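You operate a simulated robot arm through the tools that you are given. There is no shell and no other tool.

Carry out the task below with a simulated two-armed robot. There is one attempt and no reset: what you move stays moved.

TASK
Sand the worn patch on the railing, then oil it.
Fine: grey sanding pad, orange oil pad, brown oil dish; both pads back. A coat counts when it lies all over at full strength: go over it till it gets no stronger. What is to be rubbed or washed off counts as gone when no trace of it is left.

Only the result counts: the job must be done as asked and must still hold three seconds after the hand-in. Knocking over, shifting, dropping, spilling or breaking anything else fails it.

THE ROBOT
Two 7-joint arms with two-finger parallel grippers on one trunk that stands fixed in place. Base frame: the origin is at the foot of the trunk, x ahead of it, y to its left, z up. Readings come in m, rad, newtons and seconds.
The left shoulder is at [0.071, 0.156, 1.305], the right one opposite. Each reaches about 1.231 m from its shoulder. Payload 3.91 kg a hand.
The TCP of each hand is the grasp point between the finger pads, 0.03 m short of the fingertips. In the tool frame z runs along the fingers and y along their closing line. The gripper opens to 0.11 m. The fingers are 0.02 m wide and 0.01 m thick; the gripper's body (0.048 by 0.112 m) begins 0.055 m behind the TCP.
Orientation is that of the tool frame in the base frame, as [roll, pitch, yaw] about the fixed x, y, z axes, in that order (R = Rz(yaw) Ry(pitch) Rx(roll)). With the fingers straight down and closing along the base's y, the tool's x points along the base's -x, its y along +y and its z along -z.

THE INTERFACE
- The arms move only by the tool apply_moves. It takes "left_rows", "right_rows" or both (then of equal length, played together; a hand with none holds still); each is a list that holds one entry, the list of rows, each a list of 7 numbers: the finger opening in m, from 0 to 0.11, then the shift along the tool's x, y, z in units of 40 mm (1.0 is 40 mm), then the turn, a rotation vector about the tool's x, y, z in units of 5 degrees (1.0 is 5 degrees). In form: [[[grip, tx, ty, tz, rx, ry, rz], ...]]. A call has 1 to 20 rows; each row shifts and turns the commanded pose from where the row before left it, along the tool's axes as they then stand. A call with a number of a shift or a turn outside -1 to 1 is refused whole. Each row takes 0.2 s and may step no farther than 0.05 m and 0.15 rad from the row before; otherwise, or with a gripper value out of range, the whole call is refused. Where a pose cannot be reached the arm comes as near as it can. A force on the tool above 40 N (or 10 N above the force at the start of the call, whichever is more), or a blocked arm, ends the call early, and 0.2 s more pass. The fingers move at their own pace (about 0.108 m/s each) and stop on an object; they squeeze with about 37 N. The grip force told is the motor's: it shows also when the fingers shut on nothing. Time passes only in rows, and 0.2 s behind the last, so rows that do not move let the fingers close. It gives the time, the measured TCP pose, the force on the tool (base axes), the opening and the grip force at its end, in the units of the frame above (readings bear some noise), with the torque about the TCP (base axes, N m) and any sound that the robot's microphone picked up.
- Cameras (640 x 400 px; columns grow to the right, rows downward): "scene" is now at [0.1388, 0.0185, 1.5403]; the picture's right is [0.22, -0.98, 0.00], its down [-0.49, -0.11, -0.86] and it looks along [0.84, 0.19, -0.51] (base axes); focal length 375 px, centre (320, 200). "left" rides on the left gripper at [0.072, -0.017, -0.103] in its tool frame; the picture's right is [0.23, 0.97, 0.00], its down [-0.76, 0.18, -0.62] and it looks along [-0.61, 0.14, 0.78] (tool axes); focal length 222 px, centre (320, 200). "right" rides on the right gripper at [0.072, 0.017, -0.103] in its tool frame; the picture's right is [-0.23, 0.97, 0.00], its down [-0.76, -0.18, -0.62] and it looks along [-0.61, -0.14, 0.78] (tool axes); focal length 222 px, centre (320, 200). There is no depth. A picture from a camera that has moved, and an enlarged one, comes with that camera's place and axes in the base frame and with its lens.
- get_image(camera): a new picture of that camera. It takes no simulated time.
- raise_lower(by): slides the trunk up (or, below 0, down) by that many m; the arms and the scene camera ride with it, the base frame stays. It gives what a move gives, with no picture.
- pan_tilt(pan, tilt): turns the head with the scene camera to pan (to the left, within 1.501 rad either way) and tilt (down, from -0.506 to 1.204), counted from straight ahead of the robot. It gives what a move gives.
- inspect(camera, box): a new picture of the part [left, top, right, bottom] of that camera's present view, enlarged. It takes no simulated time.
- close_job(): hands the job in; it is judged then, once.

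Nothing tells you positions but the pictures and the camera data. Unless the task says otherwise, let go and move clear before handing in.

The tools are called as a command line: name --argument value ..., lists and objects as JSON in quotes. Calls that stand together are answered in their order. apply_moves: Moves the arms, as the interface text tells. Its arguments: {"type":"object","properties":{"left_rows":{"type":"array","items":{"type":"array","items":{"type":"array","items":{"type":"number"}}}},"right_rows":{"type":"array","items":{"type":"array","items":{"type":"array","items":{"type":"number"}}}}},"required":[]} The other tools are called the same way: raise_lower (by) moves the trunk up or down; pan_tilt (pan, tilt) turns the head that bears the scene camera; get_image (camera) takes a picture; inspect (camera, box) takes an enlarged picture of a part of a camera's view; close_job () hands the job in.

At the start:

```text
clock: 0.0
left_position: [0.6259, 0.4842, 1.3089]
left_tcp_rot: [3.141, 0.0, -3.142]
left_force: [-0.4, -0.4, -0.3]
left_wrist_torque: [0.01, 0.03, -0.03]
left_gripper_width: 0.1098
left_grip_force: 0.0
right_position: [0.7334, -0.0953, 1.2871]
right_tcp_rot: [3.141, 0.001, -3.141]
right_force: [-0.6, -0.8, 0.4]
right_wrist_torque: [0.01, 0.03, -0.01]
right_gripper_width: 0.1099
right_grip_force: 0.0
trunk travel left (down, up): [-0.75, 0.19]
head pan, tilt (commanded): [0.22, 0.529]
```

scene: 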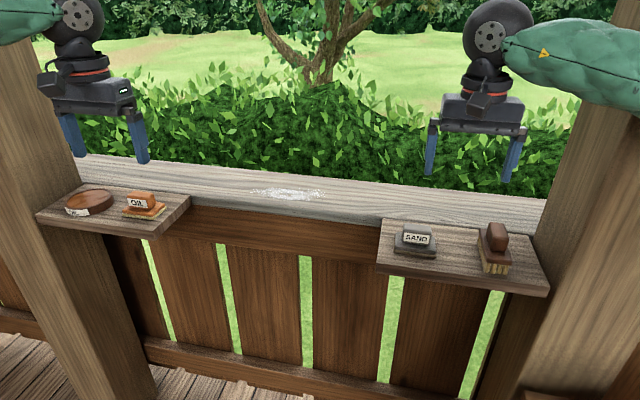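
right: 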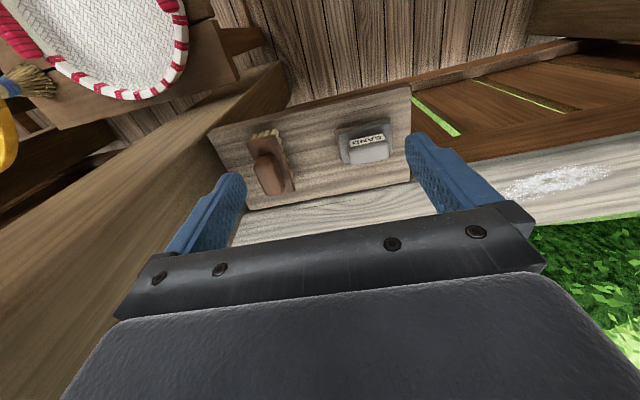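
left: 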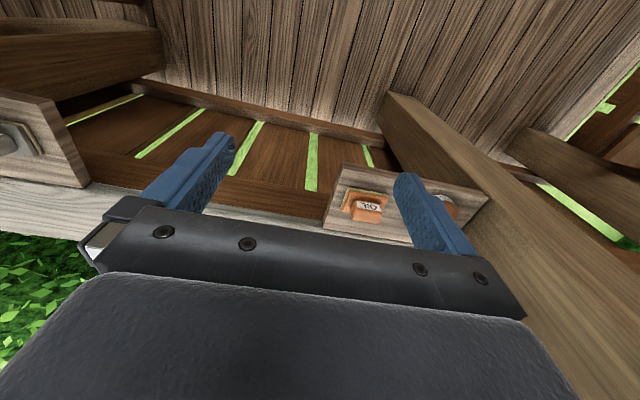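

The railing runs across the view with a pale worn patch near the middle. The right shelf holds the grey SAND pad and a brush, and the left shelf holds the oil dish and the orange OIL pad. I'll look closer before moving anything.

inspect --camera "scene" --box '[30, 140, 350, 340]'

inspect --camera "scene" --box '[320, 140, 640, 340]'

inspect --camera "right" --box '[200, 60, 440, 210]'

inspect --camera "left" --box '[300, 120, 540, 270]'

```text
2.00 times, centred on (190, 240) of scene
camera zoom: at [0.1388, 0.0185, 1.5403], right [0.22, -0.98, 0.0], down [-0.49, -0.11, -0.86], along [0.84, 0.19, -0.51], focal length 749 px, centre (580, 120)
```

zoom: 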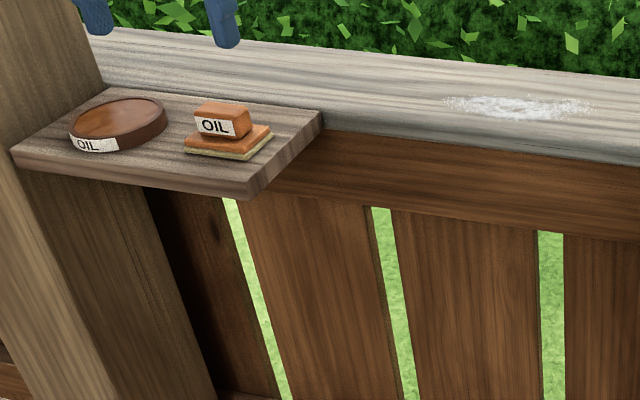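

```text
2.00 times, centred on (480, 240) of scene
camera zoom: at [0.1388, 0.0185, 1.5403], right [0.22, -0.98, 0.0], down [-0.49, -0.11, -0.86], along [0.84, 0.19, -0.51], focal length 749 px, centre (0, 120)
```

zoom: 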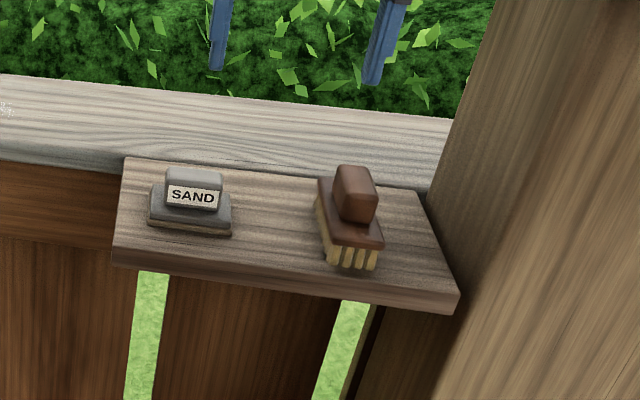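

```text
2.67 times, centred on (320, 135) of right
camera zoom: at [0.6621, -0.078, 1.3907], right [0.23, 0.97, 0.0], down [0.76, -0.18, 0.62], along [0.61, -0.14, -0.78], focal length 592 px, centre (320, 373)
```

zoom: 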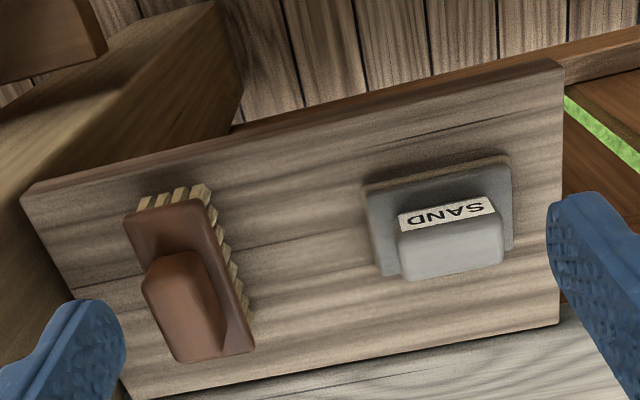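

```text
2.67 times, centred on (420, 195) of left
camera zoom: at [0.552, 0.4671, 1.4133], right [-0.23, 0.97, 0.0], down [0.76, 0.18, 0.62], along [0.61, 0.14, -0.78], focal length 592 px, centre (53, 213)
```

zoom: 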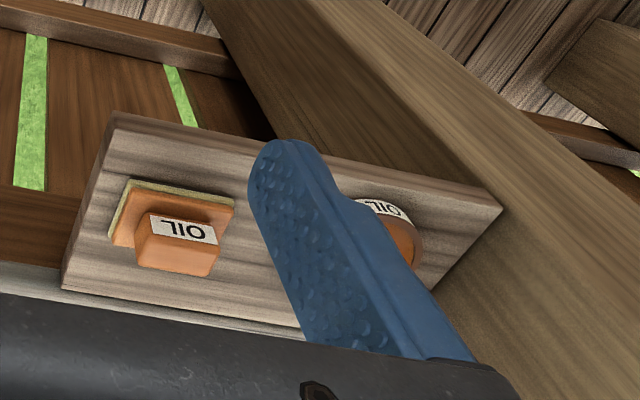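

The SAND pad is at about (0.82, -0.04, 1.06), the OIL pad at about (0.82, 0.63, 1.06) and the dish at about (0.83, 0.79). The patch is centred near (1.0, 0.30, 1.03). The patch suits the left arm better, so I'll back the right hand out of the way first.

apply_moves --right_rows '[[[0.11, 0.8, 0, -0.3, 0, 0, 0], [0.11, 0.8, 0, -0.3, 0, 0, 0], [0.11, 0.8, -0.5, -0.3, 0, 0, 0], [0.11, 0.8, -0.6, -0.2, 0, 0, 0], [0.11, 0.8, -0.7, -0.2, 0, 0, 0], [0.11, 0.8, -0.8, 0, 0, 0, 0], [0.11, 0.5, -0.8, 0, 0, 0, 0], [0.11, 0, -0.8, 0, 0, 0, 0]]]'

```text
clock: 1.8
left_position: [0.6234, 0.4826, 1.3107]
left_tcp_rot: [3.139, -0.001, -3.14]
left_force: [0.0, -0.8, -0.1]
left_wrist_torque: [0.0, -0.03, -0.03]
left_gripper_width: 0.1099
left_grip_force: 0.1
right_position: [0.5199, -0.2605, 1.3397]
right_tcp_rot: [3.141, 0.001, -3.139]
right_force: [0.6, 0.1, -0.1]
right_wrist_torque: [0.01, 0.02, 0.0]
right_gripper_width: 0.1098
right_grip_force: 0.0
trunk travel left (down, up): [-0.75, 0.19]
head pan, tilt (commanded): [0.22, 0.529]
```

The right hand is clear. Now I'll bring the left hand over the patch to look at it from close up.

apply_moves --left_rows '[[[0.11, -0.8, -0.6, 0, 0, 0, 0], [0.11, -0.8, -0.6, 0, 0, 0, 0], [0.11, -0.8, -0.6, 0, 0, 0, 0], [0.11, -0.8, -0.6, 0, 0, 0, 0], [0.11, -0.8, -0.6, 0, 0, 0, 0], [0.11, -0.8, -0.6, 0, 0, 0, 0], [0.11, -0.8, -0.6, 0, 0, 0, 0], [0.11, -0.8, -0.6, 0, 0, 0, 0], [0.11, -0.5, 0, 0, 0, 0, 0]]]'

get_image --camera "left"

get_image --camera "scene"

```text
clock: 3.8
left_position: [0.9017, 0.2952, 1.3081]
left_tcp_rot: [-3.141, -0.003, -3.14]
left_force: [0.5, 0.6, 0.6]
left_wrist_torque: [-0.02, 0.01, -0.05]
left_gripper_width: 0.1101
left_grip_force: 0.0
right_position: [0.5209, -0.2594, 1.339]
right_tcp_rot: [3.141, -0.002, 3.141]
right_force: [0.3, 0.4, -0.7]
right_wrist_torque: [-0.04, -0.05, 0.0]
right_gripper_width: 0.1101
right_grip_force: 0.0
trunk travel left (down, up): [-0.75, 0.19]
head pan, tilt (commanded): [0.22, 0.529]
```

```text
taken
camera left: at [0.8287, 0.2779, 1.4113], right [-0.23, 0.97, 0.0], down [0.76, 0.18, 0.62], along [0.61, 0.14, -0.78], focal length 222 px, centre (320, 200)
```

left: 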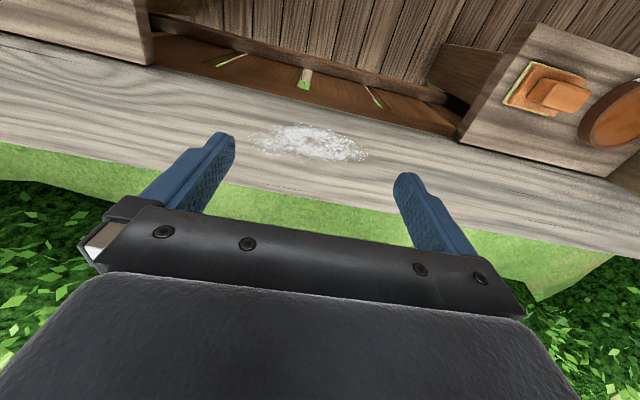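

```text
taken
camera scene: at [0.1397, 0.0197, 1.5402], right [0.22, -0.98, 0.0], down [-0.49, -0.11, -0.86], along [0.84, 0.19, -0.51], focal length 375 px, centre (320, 200)
```

scene: 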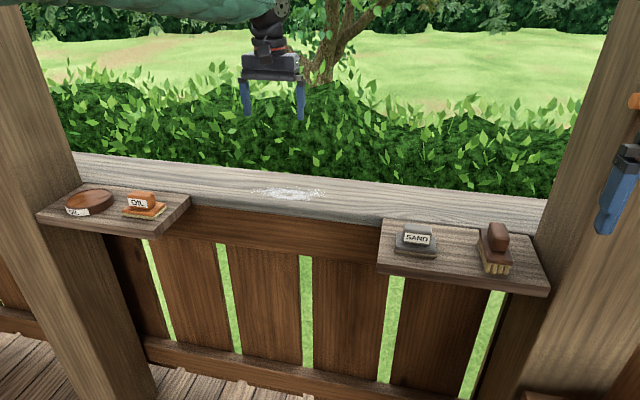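

inspect --camera "left" --box '[200, 80, 440, 230]'

inspect --camera "left" --box '[440, 20, 640, 145]'

inspect --camera "scene" --box '[230, 150, 350, 225]'

```text
2.67 times, centred on (320, 155) of left
camera zoom: at [0.8287, 0.2779, 1.4113], right [-0.23, 0.97, 0.0], down [0.76, 0.18, 0.62], along [0.61, 0.14, -0.78], focal length 592 px, centre (320, 320)
```

zoom: 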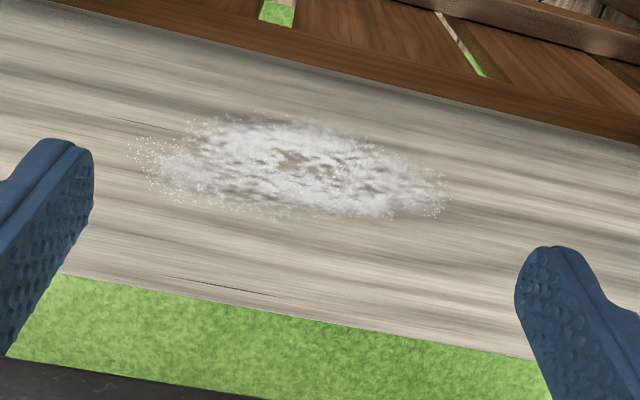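

```text
3.20 times, centred on (540, 82) of left
camera zoom: at [0.8287, 0.2779, 1.4113], right [-0.23, 0.97, 0.0], down [0.76, 0.18, 0.62], along [0.61, 0.14, -0.78], focal length 711 px, centre (-384, 576)
```

zoom: 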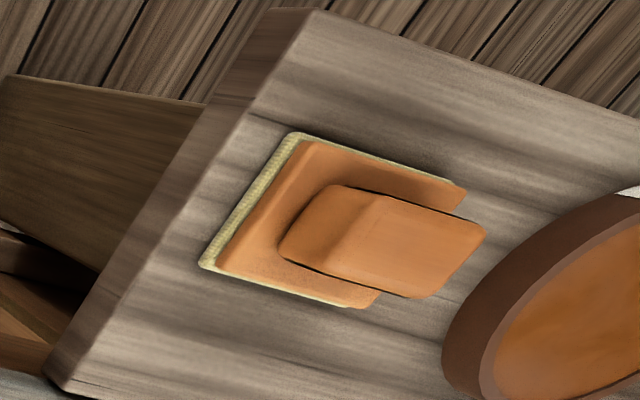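

```text
5.33 times, centred on (290, 188) of scene
camera zoom: at [0.1397, 0.0197, 1.5402], right [0.22, -0.98, 0.0], down [-0.49, -0.11, -0.86], along [0.84, 0.19, -0.51], focal length 1998 px, centre (480, 267)
```

zoom: 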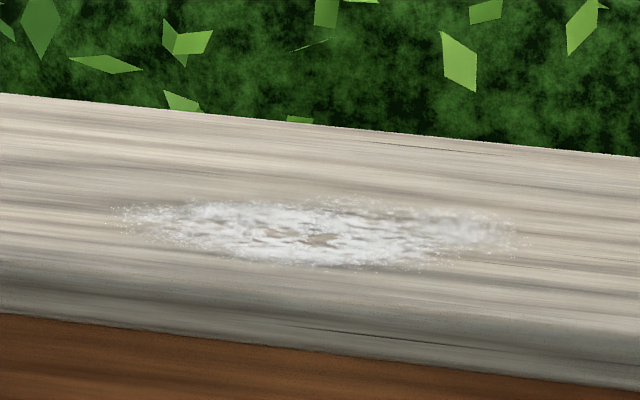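

The patch is about 0.065 m by 0.215 m, centred near (0.998, 0.30, 1.037) on a flat rail. Next I'll measure the pads' heights from enlarged scene views.

inspect --camera "scene" --box '[370, 210, 466, 270]'

inspect --camera "scene" --box '[50, 170, 178, 250]'

```text
6.67 times, centred on (418, 240) of scene
camera zoom: at [0.1397, 0.0197, 1.5402], right [0.22, -0.98, 0.0], down [-0.49, -0.11, -0.86], along [0.84, 0.19, -0.51], focal length 2498 px, centre (-333, -67)
```

zoom: 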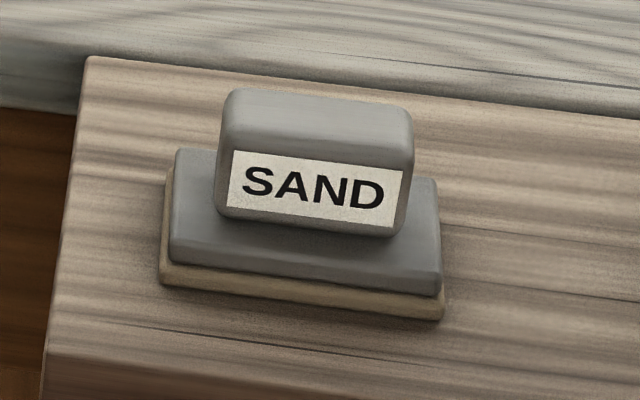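

```text
5.00 times, centred on (114, 210) of scene
camera zoom: at [0.1397, 0.0197, 1.5402], right [0.22, -0.98, 0.0], down [-0.49, -0.11, -0.86], along [0.84, 0.19, -0.51], focal length 1873 px, centre (1350, 150)
```

zoom: 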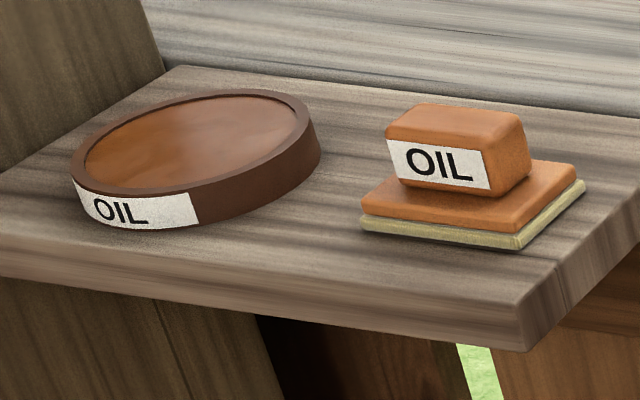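

The grey pad has a base about 0.09 x 0.057 m with a handle about 0.06 x 0.032 m on top, centred near (0.836, -0.042). I'll bring the left hand above it.

apply_moves --left_rows '[[[0.11, 0.18, -0.936, 0, 0, 0, 0], [0.11, 0.18, -0.936, 0, 0, 0, 0], [0.11, 0.18, -0.936, 0, 0, 0, 0], [0.11, 0.18, -0.936, 0, 0, 0, 0], [0.11, 0.18, -0.936, 0.2, 0, 0, 0], [0.11, 0.18, -0.936, 0.3, 0, 0, 0], [0.11, 0.18, -0.936, 0.3, 0, 0, 0], [0.11, 0.18, -0.936, 0.3, 0, 0, 0], [0.11, 0.18, -0.936, 0.35, 0, 0, 0]]]'

get_image --camera "left"

get_image --camera "scene"

```text
clock: 5.8
left_position: [0.7522, 0.0739, 1.2554]
left_tcp_rot: [3.141, -0.001, -3.141]
left_force: [-0.5, -0.2, -0.6]
left_wrist_torque: [0.01, -0.02, -0.05]
left_gripper_width: 0.11
left_grip_force: 0.0
left hand out of reach, approached as far as the arm can: row 4, 5, 6, 7, 8, 9
right_position: [0.5205, -0.2603, 1.339]
right_tcp_rot: [3.141, -0.001, 3.141]
right_force: [0.6, 0.7, -1.0]
right_wrist_torque: [-0.02, -0.02, 0.01]
right_gripper_width: 0.1102
right_grip_force: 0.0
trunk travel left (down, up): [-0.75, 0.19]
head pan, tilt (commanded): [0.22, 0.529]
```

```text
taken
camera left: at [0.6802, 0.0583, 1.3593], right [-0.23, 0.97, 0.0], down [0.76, 0.18, 0.62], along [0.61, 0.14, -0.78], focal length 222 px, centre (320, 200)
```

left: 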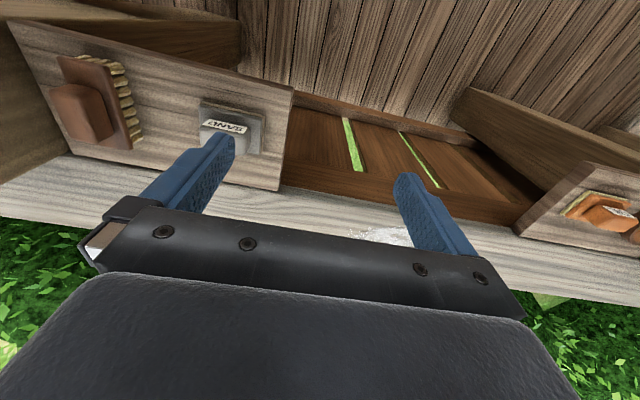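

```text
taken
camera scene: at [0.139, 0.018, 1.5403], right [0.22, -0.98, 0.0], down [-0.49, -0.11, -0.86], along [0.84, 0.19, -0.51], focal length 375 px, centre (320, 200)
```

scene: 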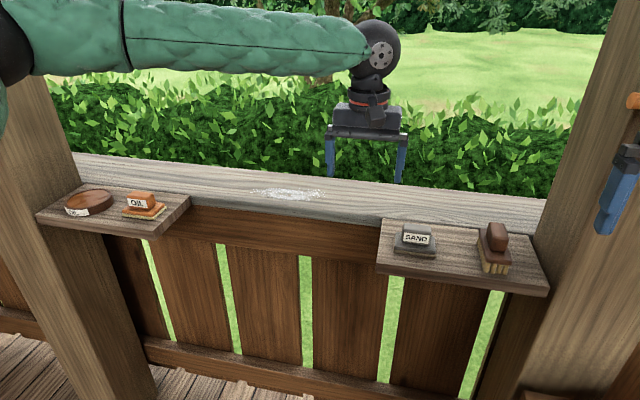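

The left arm hit a joint limit when reaching across with this hand orientation. I'll test whether turning the hand clockwise lets it reach further.

apply_moves --left_rows '[[[0.11, 0, 0, 0, 0, 0, 1], [0.11, 0, 0, 0, 0, 0, 1], [0.11, 0, 0, 0, 0, 0, 1], [0.11, 0, 0, 0, 0, 0, 1], [0.11, 0, 0, 0, 0, 0, 1], [0.11, 0, 0, 0, 0, 0, 1]]]'

```text
clock: 7.2
left_position: [0.7498, 0.075, 1.2558]
left_tcp_rot: [-3.14, 0.001, 2.619]
left_force: [-0.2, -0.4, -0.2]
left_wrist_torque: [0.0, -0.04, -0.04]
left_gripper_width: 0.1099
left_grip_force: 0.1
right_position: [0.5204, -0.2605, 1.3384]
right_tcp_rot: [-3.141, -0.001, -3.14]
right_force: [0.1, -0.4, -0.6]
right_wrist_torque: [-0.02, -0.01, -0.03]
right_gripper_width: 0.1099
right_grip_force: 0.1
trunk travel left (down, up): [-0.75, 0.19]
head pan, tilt (commanded): [0.22, 0.529]
```

apply_moves --left_rows '[[[0.11, -0.83, -0.364, 0, 0, 0, 0], [0.11, -0.83, -0.364, 0, 0, 0, 0], [0.11, -0.83, -0.364, 0, 0, 0, 0], [0.11, -0.83, -0.364, 0, 0, 0, 0]]]'

get_image --camera "scene"

```text
clock: 8.2
left_position: [0.7587, 0.0773, 1.2617]
left_tcp_rot: [3.141, 0.0, 2.619]
left_force: [-0.1, 0.1, -0.1]
left_wrist_torque: [-0.01, -0.03, 0.03]
left_gripper_width: 0.1101
left_grip_force: 0.1
left hand out of reach, approached as far as the arm can: row 1, 2, 3, 4
right_position: [0.5207, -0.2613, 1.3384]
right_tcp_rot: [3.141, 0.0, 3.14]
right_force: [-0.3, -0.2, -0.2]
right_wrist_torque: [0.02, 0.0, -0.03]
right_gripper_width: 0.1102
right_grip_force: 0.2
trunk travel left (down, up): [-0.75, 0.19]
head pan, tilt (commanded): [0.22, 0.529]
```

```text
taken
camera scene: at [0.1389, 0.0182, 1.5403], right [0.22, -0.98, 0.0], down [-0.49, -0.11, -0.86], along [0.84, 0.19, -0.51], focal length 375 px, centre (320, 200)
```

scene: 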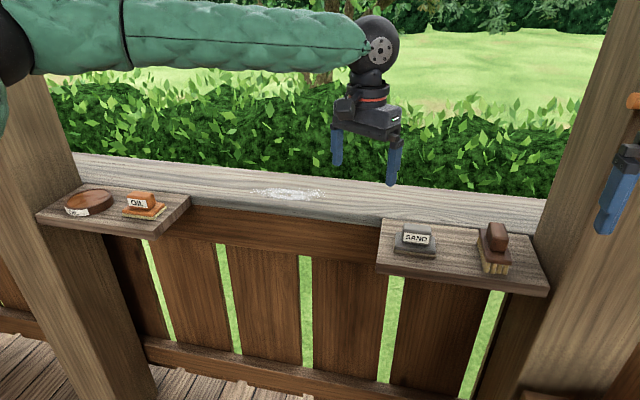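

The left arm can't cross that far. I'll bring it back to its own side and test how far the right arm reaches toward the grey pad and the patch.

apply_moves --left_rows '[[[0.11, 0, 0, -0.3, 0, 0, -1], [0.11, 0, 0, -0.3, 0, 0, -1], [0.11, 0, 0, -0.3, 0, 0, -1], [0.11, 0, 0, -0.3, 0, 0, -1], [0.11, 0, 0, -0.1, 0, 0, -1], [0.11, 0, 0, 0, 0, 0, -1], [0.11, 0.5, 0.8, 0, 0, 0, 0], [0.11, 0.5, 0.9, 0, 0, 0, 0], [0.11, 0.5, 0.9, 0, 0, 0, 0], [0.11, 0.5, 0.9, 0, 0, 0, 0], [0.11, 0.5, 0.9, 0, 0, 0, 0], [0.11, 0.5, 0.9, 0, 0, 0, 0], [0.11, 0, 0.9, 0, 0, 0, 0], [0.11, 0, 0.9, 0, 0, 0, 0], [0.11, 0, 0.9, 0, 0, 0, 0], [0.11, 0, 0.9, 0, 0, 0, 0]]]'

apply_moves --right_rows '[[[0.11, -0.9, 0.4, 0, 0, 0, 0], [0.11, -0.9, 0.4, 0, 0, 0, 0], [0.11, -0.9, 0.4, 0, 0, 0, 0], [0.11, -0.9, 0.4, 0, 0, 0, 0], [0.11, -0.9, 0.6, 0, 0, 0, 0], [0.11, -0.9, 0.9, 0, 0, 0, 0], [0.11, -0.9, 0.9, 0, 0, 0, 0], [0.11, -0.9, 0.8, 0.3, 0, 0, 0], [0.11, -0.7, 0.7, 0.5, 0, 0, 0]]]'

```text
clock: 11.6
left_position: [0.6394, 0.4344, 1.3103]
left_tcp_rot: [3.14, 0.001, -3.141]
left_force: [1.0, 0.6, 0.1]
left_wrist_torque: [0.01, 0.0, -0.01]
left_gripper_width: 0.1099
left_grip_force: 0.0
right_position: [0.5208, -0.2597, 1.3396]
right_tcp_rot: [-3.14, 0.0, 3.14]
right_force: [0.5, 0.9, 0.9]
right_wrist_torque: [-0.03, -0.02, -0.01]
right_gripper_width: 0.11
right_grip_force: 0.1
trunk travel left (down, up): [-0.75, 0.19]
head pan, tilt (commanded): [0.22, 0.529]
```

```text
refused: row 6 steps farther than a row can; nothing moved
```

apply_moves --right_rows '[[[0.11, -0.9, 0.4, 0, 0, 0, 0], [0.11, -0.9, 0.4, 0, 0, 0, 0], [0.11, -0.9, 0.4, 0, 0, 0, 0], [0.11, -0.9, 0.4, 0, 0, 0, 0], [0.11, -0.9, 0.6, 0, 0, 0, 0], [0.11, -0.8, 0.8, 0, 0, 0, 0], [0.11, -0.8, 0.8, 0, 0, 0, 0], [0.11, -0.8, 0.8, 0.3, 0, 0, 0], [0.11, -0.8, 0.8, 0.3, 0, 0, 0]]]'

get_image --camera "right"

get_image --camera "scene"

```text
clock: 13.8
left_position: [0.6201, 0.4415, 1.3185]
left_tcp_rot: [3.139, 0.009, -3.13]
left_force: [1.8, -1.3, 1.1]
left_wrist_torque: [0.12, 0.17, 0.02]
left_gripper_width: 0.1101
left_grip_force: 0.1
right_position: [0.8159, -0.0407, 1.3441]
right_tcp_rot: [3.138, 0.037, -3.133]
right_force: [-6.5, -1.4, 0.2]
right_wrist_torque: [0.06, -0.57, 0.0]
right_gripper_width: 0.11
right_grip_force: 0.0
trunk travel left (down, up): [-0.75, 0.19]
head pan, tilt (commanded): [0.22, 0.529]
stopped in row 9 (right hand): the arm was blocked; the commanded pose is now the measured one
```

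```text
taken
camera right: at [0.7414, -0.0247, 1.4452], right [0.22, 0.98, 0.01], down [0.74, -0.17, 0.65], along [0.64, -0.13, -0.76], focal length 222 px, centre (320, 200)
```

right: 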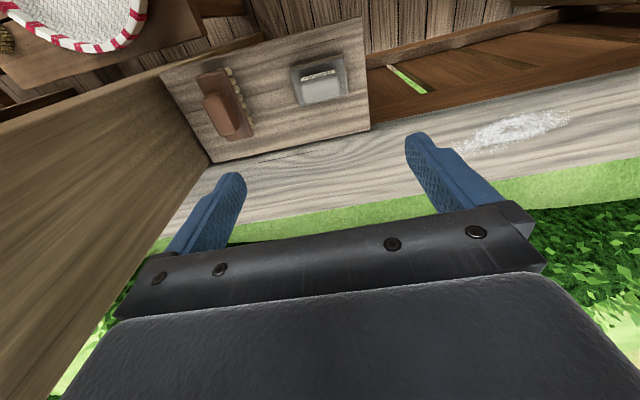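

```text
taken
camera scene: at [0.1127, -0.024, 1.5424], right [0.13, -0.99, 0.0], down [-0.49, -0.07, -0.87], along [0.86, 0.11, -0.49], focal length 375 px, centre (320, 200)
```

scene: 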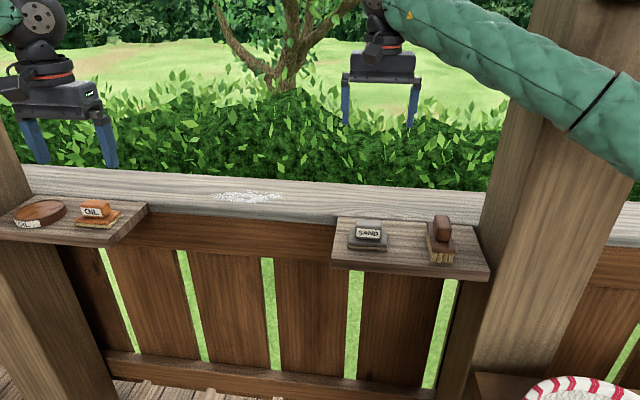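

The right arm touched something, most likely the right post with its elbow or forearm, and the trunk flexed. I'll back off and check that everything returns to normal.

apply_moves --right_rows '[[[0.11, 0.7, -0.3, 0, 0, 0, 0], [0.11, 0.7, -0.3, 0.3, 0, 0, 0], [0.11, 0.4, -0.3, 0.5, 0, 0, 0], [0.11, 0, 0, 0, 0, 0, 0]]]'

get_image --camera "scene"

```text
clock: 14.1
left_position: [0.5678, 0.5808, 1.3114]
left_tcp_rot: [3.134, -0.003, -2.975]
left_force: [-0.4, 1.6, 2.0]
left_wrist_torque: [-0.19, -0.05, 0.01]
left_gripper_width: 0.1099
left_grip_force: 0.1
right_position: [0.8282, 0.1299, 1.3224]
right_tcp_rot: [3.133, 0.015, -2.984]
right_force: [1.0, 2.7, -0.5]
right_wrist_torque: [-0.18, 0.05, -0.02]
right_gripper_width: 0.1097
right_grip_force: 0.0
trunk travel left (down, up): [-0.75, 0.19]
head pan, tilt (commanded): [0.22, 0.529]
stopped in row 1 (left hand): the arm was blocked; the commanded pose is now the measured one
```

```text
taken
camera scene: at [0.1511, -0.0121, 1.5378], right [0.18, -0.98, -0.01], down [-0.5, -0.09, -0.86], along [0.85, 0.16, -0.51], focal length 375 px, centre (320, 200)
```

scene: 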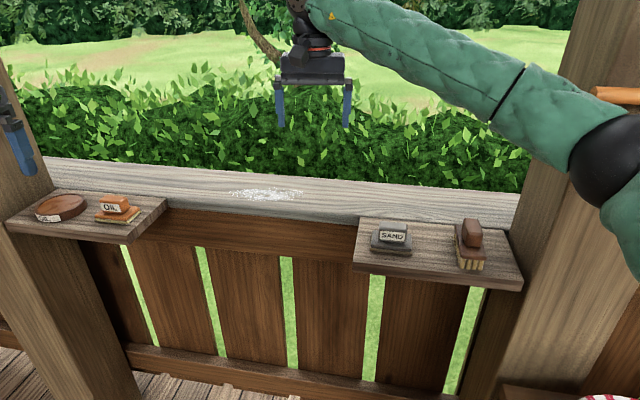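

The trunk seems to be swaying after the contact. I'll hold still and let it settle.

apply_moves --right_rows '[[[0.11, 0, 0, 0, 0, 0, 0], [0.11, 0, 0, 0, 0, 0, 0], [0.11, 0, 0, 0, 0, 0, 0], [0.11, 0, 0, 0, 0, 0, 0]]]'

get_image --camera "scene"

```text
clock: 14.5
left_position: [0.529, 0.6404, 1.3099]
left_tcp_rot: [-3.108, 0.019, -2.927]
left_force: [1.6, -3.2, -1.5]
left_wrist_torque: [0.21, 0.08, 0.02]
left_gripper_width: 0.1098
left_grip_force: 0.0
right_position: [0.8069, 0.2076, 1.3327]
right_tcp_rot: [-3.128, 0.021, -2.932]
right_force: [-4.3, -0.9, 0.7]
right_wrist_torque: [0.08, -0.41, -0.03]
right_gripper_width: 0.11
right_grip_force: 0.1
trunk travel left (down, up): [-0.75, 0.19]
head pan, tilt (commanded): [0.22, 0.529]
stopped in row 1 (left hand): the arm was blocked; the commanded pose is now the measured one
```

```text
taken
camera scene: at [0.154, 0.0781, 1.5423], right [0.3, -0.95, 0.03], down [-0.47, -0.17, -0.86], along [0.83, 0.25, -0.5], focal length 375 px, centre (320, 200)
```

scene: 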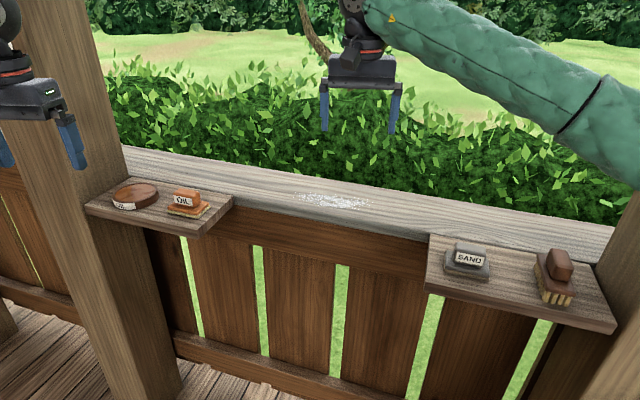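

apply_moves --right_rows '[[[0.11, 0, 0, 0, 0, 0, 0], [0.11, 0, 0, 0, 0, 0, 0]]]' --left_rows '[[[0.11, 0, 0, 0, 0, 0, 0], [0.11, 0, 0, 0, 0, 0, 0]]]'

get_image --camera "scene"

get_image --camera "left"

get_image --camera "right"

```text
clock: 14.8
left_position: [0.5348, 0.5518, 1.3232]
left_tcp_rot: [-3.125, 0.024, -3.048]
left_force: [2.1, -1.9, -0.5]
left_wrist_torque: [0.13, 0.16, 0.04]
left_gripper_width: 0.1102
left_grip_force: 0.0
right_position: [0.7531, 0.1057, 1.332]
right_tcp_rot: [3.133, 0.022, -3.028]
right_force: [7.3, -2.3, -0.3]
right_wrist_torque: [0.21, 0.65, -0.01]
right_gripper_width: 0.11
right_grip_force: 0.0
trunk travel left (down, up): [-0.75, 0.19]
head pan, tilt (commanded): [0.22, 0.529]
stopped in row 1 (right hand): the arm was blocked; the commanded pose is now the measured one
```

```text
taken
camera scene: at [0.1452, 0.1144, 1.5415], right [0.42, -0.91, 0.01], down [-0.45, -0.22, -0.87], along [0.79, 0.36, -0.5], focal length 375 px, centre (320, 200)
```

scene: 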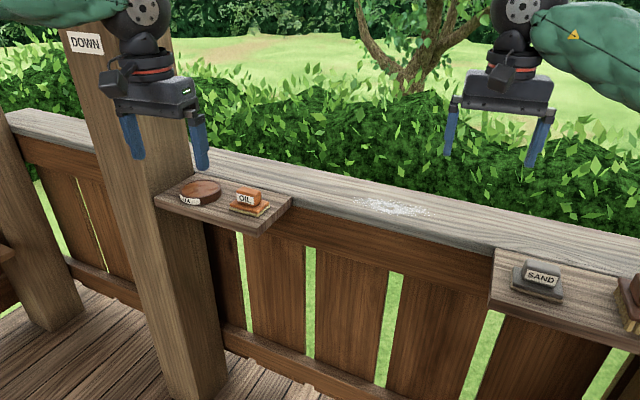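

```text
taken
camera left: at [0.4606, 0.5307, 1.4244], right [-0.32, 0.95, -0.02], down [0.73, 0.26, 0.64], along [0.61, 0.19, -0.77], focal length 222 px, centre (320, 200)
```

left: 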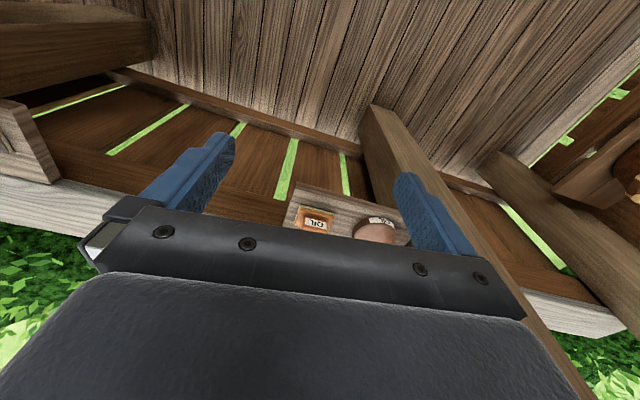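

```text
taken
camera right: at [0.678, 0.1124, 1.4343], right [0.11, 0.99, 0.01], down [0.76, -0.1, 0.64], along [0.63, -0.06, -0.77], focal length 222 px, centre (320, 200)
```

right: 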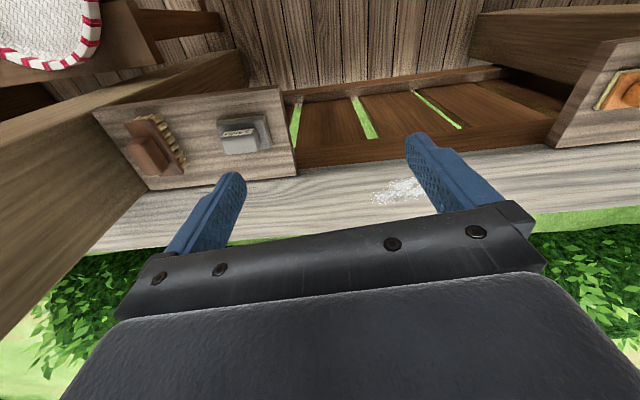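

apply_moves --right_rows '[[[0.11, 0, 0, 0, 0, 0, 0], [0.11, 0, 0, 0, 0, 0, 0], [0.11, 0, 0, 0, 0, 0, 0], [0.11, 0, 0, 0, 0, 0, 0], [0.11, 0, 0, 0, 0, 0, 0]]]' --left_rows '[[[0.11, 0, 0, 0, 0, 0, 0], [0.11, 0, 0, 0, 0, 0, 0], [0.11, 0, 0, 0, 0, 0, 0], [0.11, 0, 0, 0, 0, 0, 0], [0.11, 0, 0, 0, 0, 0, 0]]]'

get_image --camera "scene"

```text
clock: 15.2
left_position: [0.607, 0.5023, 1.3268]
left_tcp_rot: [-3.005, 0.057, -3.13]
left_force: [0.2, -2.5, 4.4]
left_wrist_torque: [0.21, 0.1, 0.1]
left_gripper_width: 0.1101
left_grip_force: 0.1
right_position: [0.756, 0.0235, 1.3566]
right_tcp_rot: [-3.109, 0.039, -3.136]
right_force: [-3.8, -5.7, 6.2]
right_wrist_torque: [0.54, -0.35, 0.04]
right_gripper_width: 0.1099
right_grip_force: 0.1
trunk travel left (down, up): [-0.75, 0.19]
head pan, tilt (commanded): [0.22, 0.529]
stopped in row 1 (left hand): the arm was blocked; the commanded pose is now the measured one
```

```text
taken
camera scene: at [0.1802, 0.2867, 1.545], right [0.57, -0.81, 0.11], down [-0.38, -0.38, -0.85], along [0.73, 0.44, -0.52], focal length 375 px, centre (320, 200)
```

scene: 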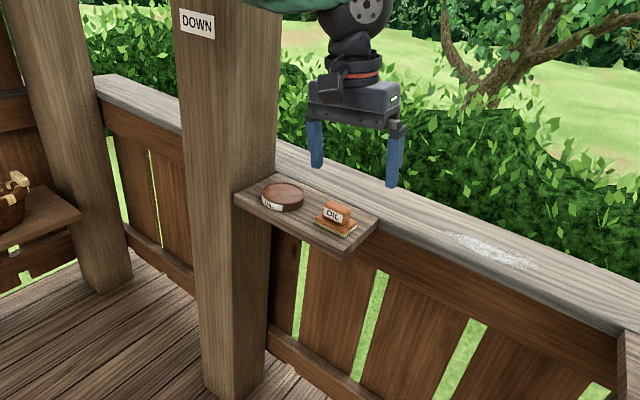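

get_image --camera "left"

get_image --camera "right"

```text
taken
camera left: at [0.5285, 0.499, 1.4276], right [-0.23, 0.96, -0.15], down [0.72, 0.27, 0.64], along [0.65, 0.04, -0.76], focal length 222 px, centre (320, 200)
```

left: 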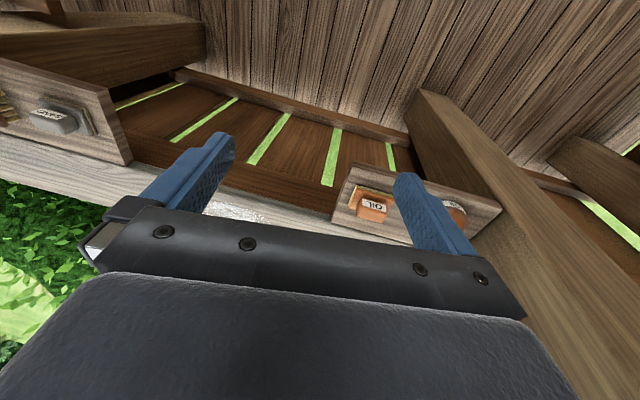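

```text
taken
camera right: at [0.6809, 0.0434, 1.4567], right [0.22, 0.97, -0.02], down [0.74, -0.15, 0.66], along [0.64, -0.16, -0.75], focal length 222 px, centre (320, 200)
```

right: 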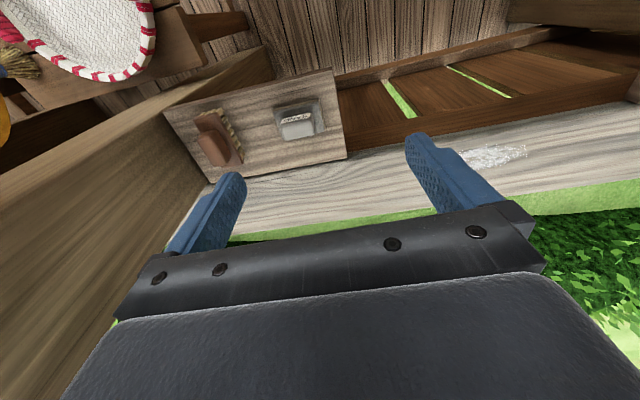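

apply_moves --right_rows '[[[0.11, 0, 0, 0, 0, 0, 0]]]'

get_image --camera "scene"

```text
clock: 15.5
left_position: [0.5675, 0.4354, 1.3993]
left_tcp_rot: [-2.819, 0.231, -2.97]
left_force: [20.0, -40.0, 96.2]
left_wrist_torque: [4.09, 3.75, -0.2]
left_gripper_width: 0.11
left_grip_force: 0.1
right_position: [0.7324, -0.1003, 1.3202]
right_tcp_rot: [-3.11, -0.057, -2.868]
right_force: [-2.9, 12.7, 0.9]
right_wrist_torque: [-1.08, -0.25, 0.11]
right_gripper_width: 0.1097
right_grip_force: 0.0
trunk travel left (down, up): [-0.75, 0.19]
head pan, tilt (commanded): [0.22, 0.529]
stopped in row 1 (left hand): the arm was blocked; the commanded pose is now the measured one
```

```text
taken
camera scene: at [0.2519, 0.3188, 1.5453], right [0.72, -0.69, 0.07], down [-0.31, -0.41, -0.86], along [0.62, 0.59, -0.51], focal length 375 px, centre (320, 200)
```

scene: 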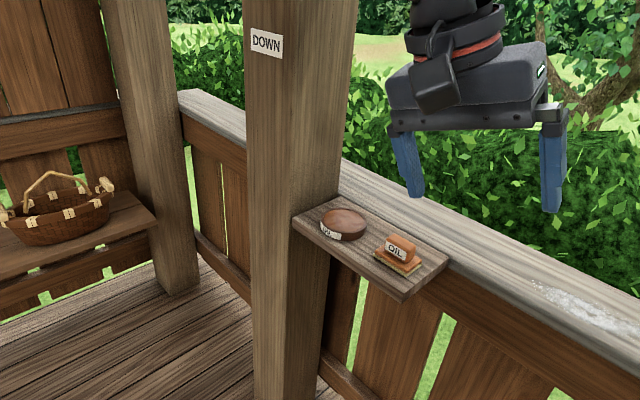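

get_image --camera "left"

get_image --camera "right"

pan_tilt --pan -0.4 --tilt 0.4

get_image --camera "scene"

```text
taken
camera left: at [0.4723, 0.4355, 1.4848], right [-0.31, 0.88, -0.35], down [0.55, 0.47, 0.69], along [0.78, 0.02, -0.63], focal length 222 px, centre (320, 200)
```

left: 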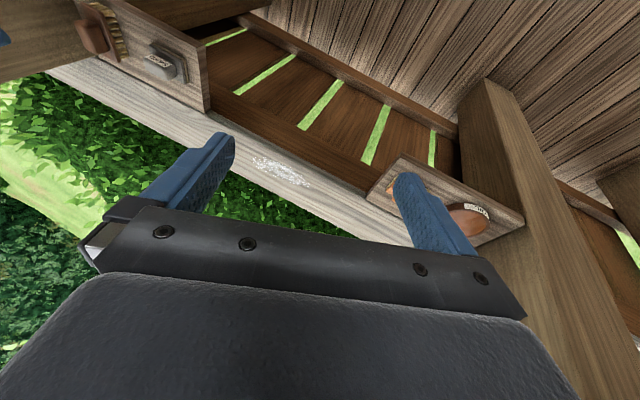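

```text
taken
camera right: at [0.6642, -0.0983, 1.4285], right [-0.05, 1.0, -0.04], down [0.81, 0.06, 0.59], along [0.59, -0.01, -0.81], focal length 222 px, centre (320, 200)
```

right: 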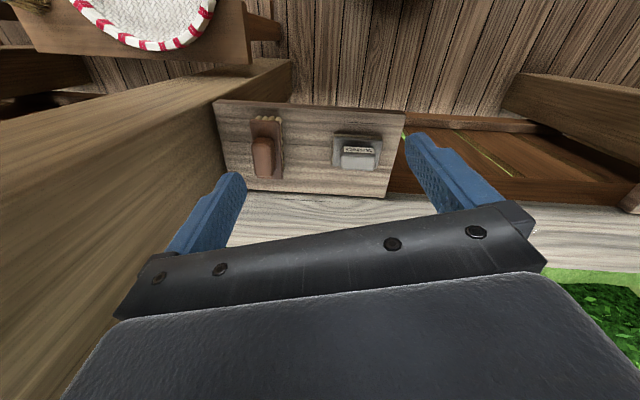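

```text
clock: 16.5
left_position: [0.4759, -0.027, 1.4352]
left_tcp_rot: [-3.128, 0.186, 2.772]
left_force: [-26.5, -11.4, 37.5]
left_wrist_torque: [1.62, -1.61, 0.48]
left_gripper_width: 0.1097
left_grip_force: 0.0
right_position: [0.4398, -0.4393, 1.3037]
right_tcp_rot: [2.941, 0.022, 2.82]
right_force: [1.0, 12.3, 6.5]
right_wrist_torque: [-1.07, 0.14, -0.09]
right_gripper_width: 0.1101
right_grip_force: 0.1
trunk travel left (down, up): [-0.75, 0.19]
head pan, tilt (commanded): [-0.4, 0.4]
```

```text
taken
camera scene: at [0.0652, -0.0789, 1.567], right [-0.34, -0.94, -0.04], down [-0.33, 0.16, -0.93], along [0.88, -0.3, -0.36], focal length 375 px, centre (320, 200)
```

scene: 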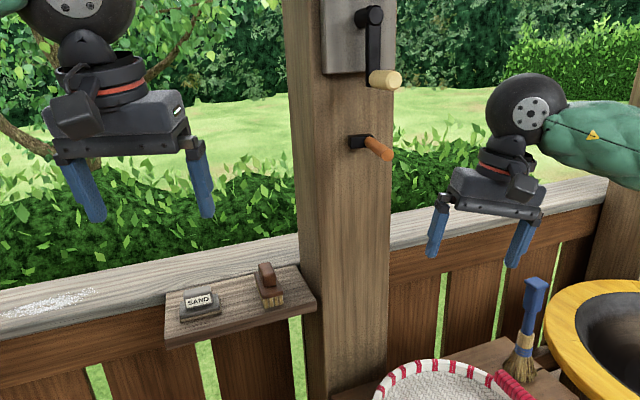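

The trunk is swinging back now. I'll let time pass without moving the arms, and watch whether the sway dies down.

pan_tilt --pan 0.0 --tilt 0.5

get_image --camera "scene"

```text
clock: 17.4
left_position: [0.5852, 0.0145, 1.3386]
left_tcp_rot: [-3.08, 0.026, 2.702]
left_force: [0.5, -5.9, -2.1]
left_wrist_torque: [0.43, 0.05, 0.01]
left_gripper_width: 0.1102
left_grip_force: 0.0
right_position: [0.4912, -0.4004, 1.282]
right_tcp_rot: [2.986, -0.017, 2.751]
right_force: [-3.8, -6.3, -4.3]
right_wrist_torque: [0.52, -0.31, 0.01]
right_gripper_width: 0.1101
right_grip_force: 0.0
trunk travel left (down, up): [-0.75, 0.19]
head pan, tilt (commanded): [0.0, 0.499]
```

```text
taken
camera scene: at [0.1586, 0.0245, 1.5423], right [-0.15, -0.99, -0.01], down [-0.48, 0.08, -0.88], along [0.87, -0.13, -0.48], focal length 375 px, centre (320, 200)
```

scene: 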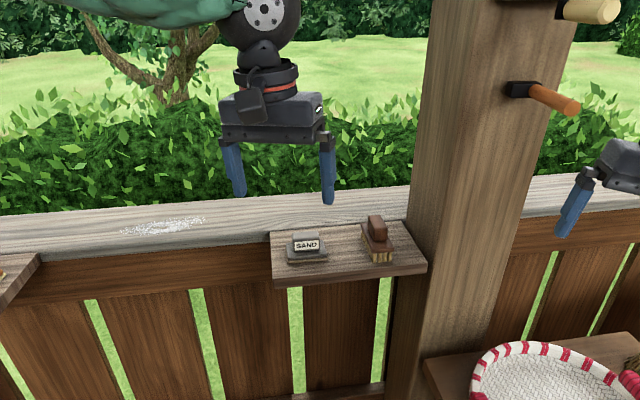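

pan_tilt --pan 0.1 --tilt 0.5

get_image --camera "scene"

```text
clock: 18.1
left_position: [0.588, 0.0358, 1.3401]
left_tcp_rot: [-3.073, 0.033, 2.76]
left_force: [-0.7, -0.2, -0.7]
left_wrist_torque: [-0.13, -0.04, 0.01]
left_gripper_width: 0.11
left_grip_force: 0.0
right_position: [0.5191, -0.3822, 1.2823]
right_tcp_rot: [2.986, -0.017, 2.811]
right_force: [-0.6, 1.1, -0.2]
right_wrist_torque: [-0.15, 0.02, 0.01]
right_gripper_width: 0.1099
right_grip_force: 0.1
trunk travel left (down, up): [-0.75, 0.19]
head pan, tilt (commanded): [0.099, 0.499]
```

```text
taken
camera scene: at [0.1379, 0.0032, 1.5438], right [0.1, -1.0, 0.0], down [-0.47, -0.05, -0.88], along [0.87, 0.08, -0.48], focal length 375 px, centre (320, 200)
```

scene: 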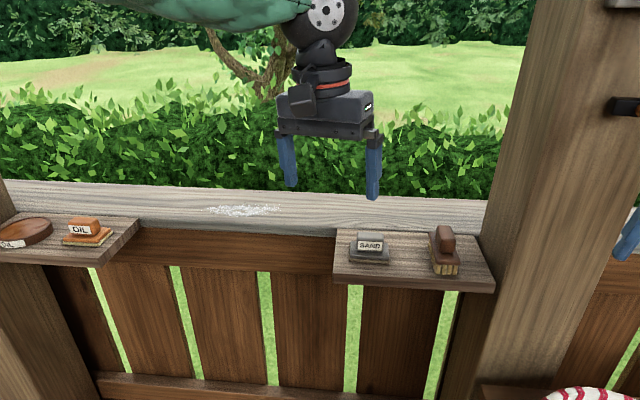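

The trunk has settled back in place and nothing on the shelves has moved. An orange peg sticks out of the right post at about (0.6, -0.385, 1.41), and the right elbow caught on it. I'll level the left hand and try reaching across from this posture.

apply_moves --left_rows '[[[0.11, 0, 0, 0, -0.786, 0.378, 0], [0.11, -0.7, 0.06, 0, 0, 0, 0], [0.11, -0.7, 0.06, 0, 0, 0, 0], [0.11, -0.7, 0.06, 0, 0, 0, 0]]]'

get_image --camera "scene"

```text
clock: 19.1
left_position: [0.616, 0.0177, 1.3422]
left_tcp_rot: [3.137, 0.002, 2.753]
left_force: [0.3, -0.5, -5.3]
left_wrist_torque: [0.06, 0.05, 0.01]
left_gripper_width: 0.1103
left_grip_force: 0.1
left hand out of reach, approached as far as the arm can: row 3, 4
right_position: [0.5182, -0.3896, 1.2815]
right_tcp_rot: [2.983, -0.02, 2.804]
right_force: [0.0, -0.2, -0.4]
right_wrist_torque: [0.01, -0.03, 0.0]
right_gripper_width: 0.1102
right_grip_force: 0.1
trunk travel left (down, up): [-0.75, 0.19]
head pan, tilt (commanded): [0.099, 0.499]
```

```text
taken
camera scene: at [0.1383, 0.0025, 1.5437], right [0.1, -1.0, 0.0], down [-0.48, -0.04, -0.88], along [0.87, 0.09, -0.48], focal length 375 px, centre (320, 200)
```

scene: 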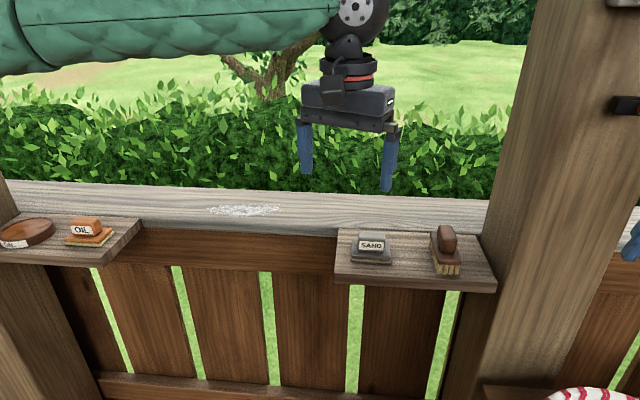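

The left arm hits the same limit here, so I'll return it to its home side. Then I'll look at the right-hand surroundings to find a safe way for the right arm.

apply_moves --left_rows '[[[0.11, 0, 0, 0, 0, 0, -0.89], [0.11, 0, 0, 0, 0, 0, -0.89], [0.11, 0, 0, 0, 0, 0, -0.89], [0.11, 0, 0, 0, 0, 0, -0.89], [0.11, 0, 0, 0, 0, 0, -0.89], [0.11, 0, 0.9, 0, 0, 0, 0], [0.11, 0, 0.9, 0, 0, 0, 0], [0.11, 0, 0.9, 0, 0, 0, 0], [0.11, 0, 0.9, 0, 0, 0, 0], [0.11, 0, 0.9, 0, 0, 0, 0], [0.11, 0, 0.9, 0, 0, 0, 0], [0.11, 0, 0.9, 0, 0, 0, 0], [0.11, 0, 0.9, 0, 0, 0, 0], [0.11, 0, 0.9, 0, 0, 0, 0], [0.11, 0, 0.9, 0, 0, 0, 0]]]'

pan_tilt --pan -0.7 --tilt 0.3

get_image --camera "scene"

```text
clock: 22.2
left_position: [0.6184, 0.3848, 1.3417]
left_tcp_rot: [3.14, -0.002, -3.14]
left_force: [-0.6, 0.9, -0.3]
left_wrist_torque: [-0.03, -0.01, 0.0]
left_gripper_width: 0.1102
left_grip_force: 0.1
right_position: [0.5182, -0.384, 1.2816]
right_tcp_rot: [2.988, -0.017, 2.805]
right_force: [0.5, -0.7, 0.4]
right_wrist_torque: [-0.02, 0.02, -0.04]
right_gripper_width: 0.1099
right_grip_force: 0.1
trunk travel left (down, up): [-0.75, 0.19]
head pan, tilt (commanded): [0.099, 0.499]
```

```text
clock: 23.4
left_position: [0.6199, 0.3855, 1.3442]
left_tcp_rot: [3.141, -0.003, 3.14]
left_force: [0.7, -0.3, -0.1]
left_wrist_torque: [0.0, 0.0, 0.0]
left_gripper_width: 0.1101
left_grip_force: 0.0
right_position: [0.5198, -0.3833, 1.2817]
right_tcp_rot: [2.985, -0.018, 2.804]
right_force: [-0.7, 0.1, -0.3]
right_wrist_torque: [0.01, 0.01, 0.0]
right_gripper_width: 0.1101
right_grip_force: 0.0
trunk travel left (down, up): [-0.75, 0.19]
head pan, tilt (commanded): [-0.7, 0.3]
```

```text
taken
camera scene: at [0.1219, -0.0612, 1.5615], right [-0.64, -0.77, 0.0], down [-0.23, 0.19, -0.96], along [0.73, -0.61, -0.3], focal length 375 px, centre (320, 200)
```

scene: 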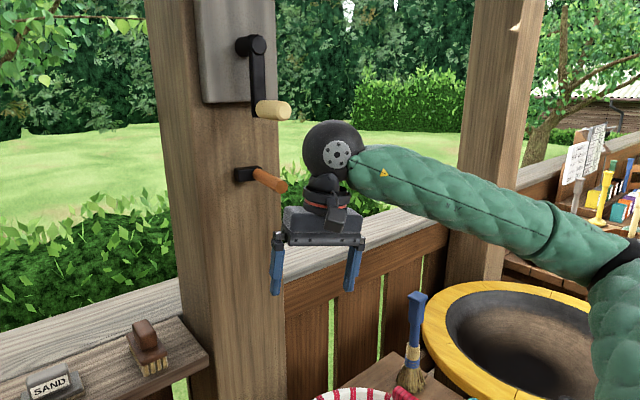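

The right arm's elbow sits out to the right, and the post with its crank and peg stands between the arm and the shelf. I'll pull the right hand back to the middle, level it, and lower the trunk so the elbow passes below the peg.

apply_moves --right_rows '[[[0.11, 0.9, 0, 0, 0, 0, 0], [0.11, 0.9, 0, 0, 0, 0, 0], [0.11, 0, 0, 0, 0.895, -0.1, 0], [0.11, 0, 0, 0, 0.895, -0.1, 0], [0.11, 0, 0, 0, 0, 0, -0.967], [0.11, 0, 0, 0, 0, 0, -0.967], [0.11, 0, 0, 0, 0, 0, -0.967], [0.11, 0, 0, 0, 0, 0, -0.967], [0.11, 0, 0.9, 0, 0, 0, 0], [0.11, 0, 0.9, 0, 0, 0, 0], [0.11, 0, 0.9, 0, 0, 0, 0], [0.11, 0, 0.9, 0, 0, 0, 0], [0.11, 0, 0.9, 0, 0, 0, 0]]]'

get_image --camera "scene"

```text
clock: 26.2
left_position: [0.6204, 0.3859, 1.3416]
left_tcp_rot: [3.14, -0.003, 3.141]
left_force: [-0.2, -0.8, 0.1]
left_wrist_torque: [0.0, 0.03, 0.02]
left_gripper_width: 0.1098
left_grip_force: 0.0
right_position: [0.4528, -0.1775, 1.2846]
right_tcp_rot: [-3.139, -0.001, 3.138]
right_force: [0.3, -0.1, -0.6]
right_wrist_torque: [-0.04, 0.02, 0.03]
right_gripper_width: 0.1101
right_grip_force: 0.0
trunk travel left (down, up): [-0.75, 0.19]
head pan, tilt (commanded): [-0.7, 0.3]
```

```text
taken
camera scene: at [0.1228, -0.0597, 1.5615], right [-0.64, -0.76, 0.0], down [-0.23, 0.19, -0.96], along [0.73, -0.62, -0.3], focal length 375 px, centre (320, 200)
```

scene: 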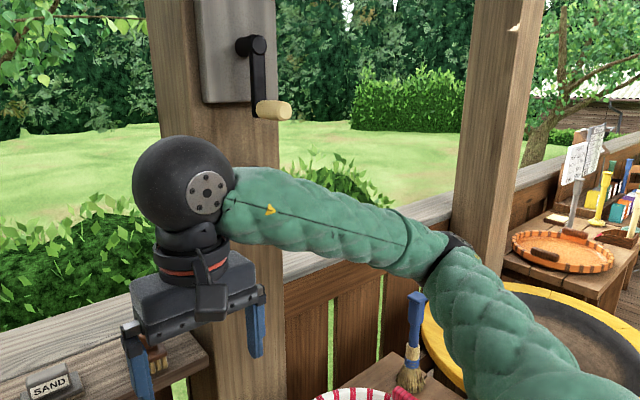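

The right elbow is now clear. I'll lower the trunk by 0.25 m.

raise_lower --by -0.12

raise_lower --by -0.13

get_image --camera "scene"

```text
clock: 27.7
left_position: [0.6204, 0.3838, 1.2235]
left_tcp_rot: [3.141, -0.002, -3.141]
left_force: [0.3, 0.6, 0.5]
left_wrist_torque: [0.03, 0.0, 0.0]
left_gripper_width: 0.11
left_grip_force: 0.0
right_position: [0.4528, -0.1799, 1.1627]
right_tcp_rot: [-3.141, -0.002, 3.139]
right_force: [0.4, 0.5, 0.7]
right_wrist_torque: [-0.03, 0.03, -0.03]
right_gripper_width: 0.1102
right_grip_force: 0.0
trunk travel left (down, up): [-0.63, 0.31]
head pan, tilt (commanded): [-0.7, 0.3]
```

```text
clock: 29.3
left_position: [0.6197, 0.3834, 1.0939]
left_tcp_rot: [3.141, -0.002, 3.141]
left_force: [-0.1, 0.4, 0.3]
left_wrist_torque: [0.02, -0.03, 0.0]
left_gripper_width: 0.1101
left_grip_force: 0.1
right_position: [0.4526, -0.1792, 1.0343]
right_tcp_rot: [-3.141, -0.002, 3.141]
right_force: [-0.8, 0.8, -0.1]
right_wrist_torque: [0.0, 0.02, 0.01]
right_gripper_width: 0.11
right_grip_force: 0.0
trunk travel left (down, up): [-0.5, 0.44]
head pan, tilt (commanded): [-0.7, 0.3]
```

```text
taken
camera scene: at [0.1216, -0.0614, 1.3117], right [-0.64, -0.76, 0.0], down [-0.23, 0.19, -0.96], along [0.73, -0.62, -0.3], focal length 375 px, centre (320, 200)
```

scene: 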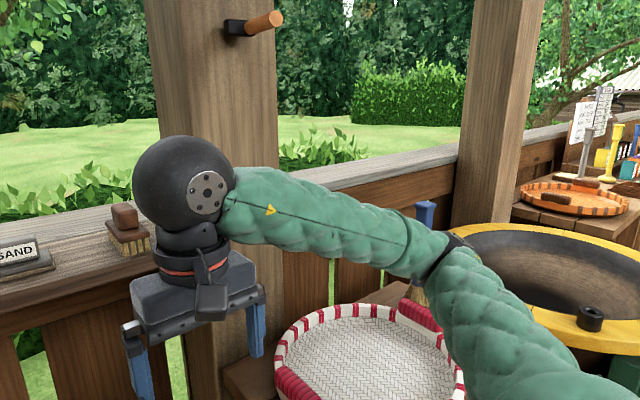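

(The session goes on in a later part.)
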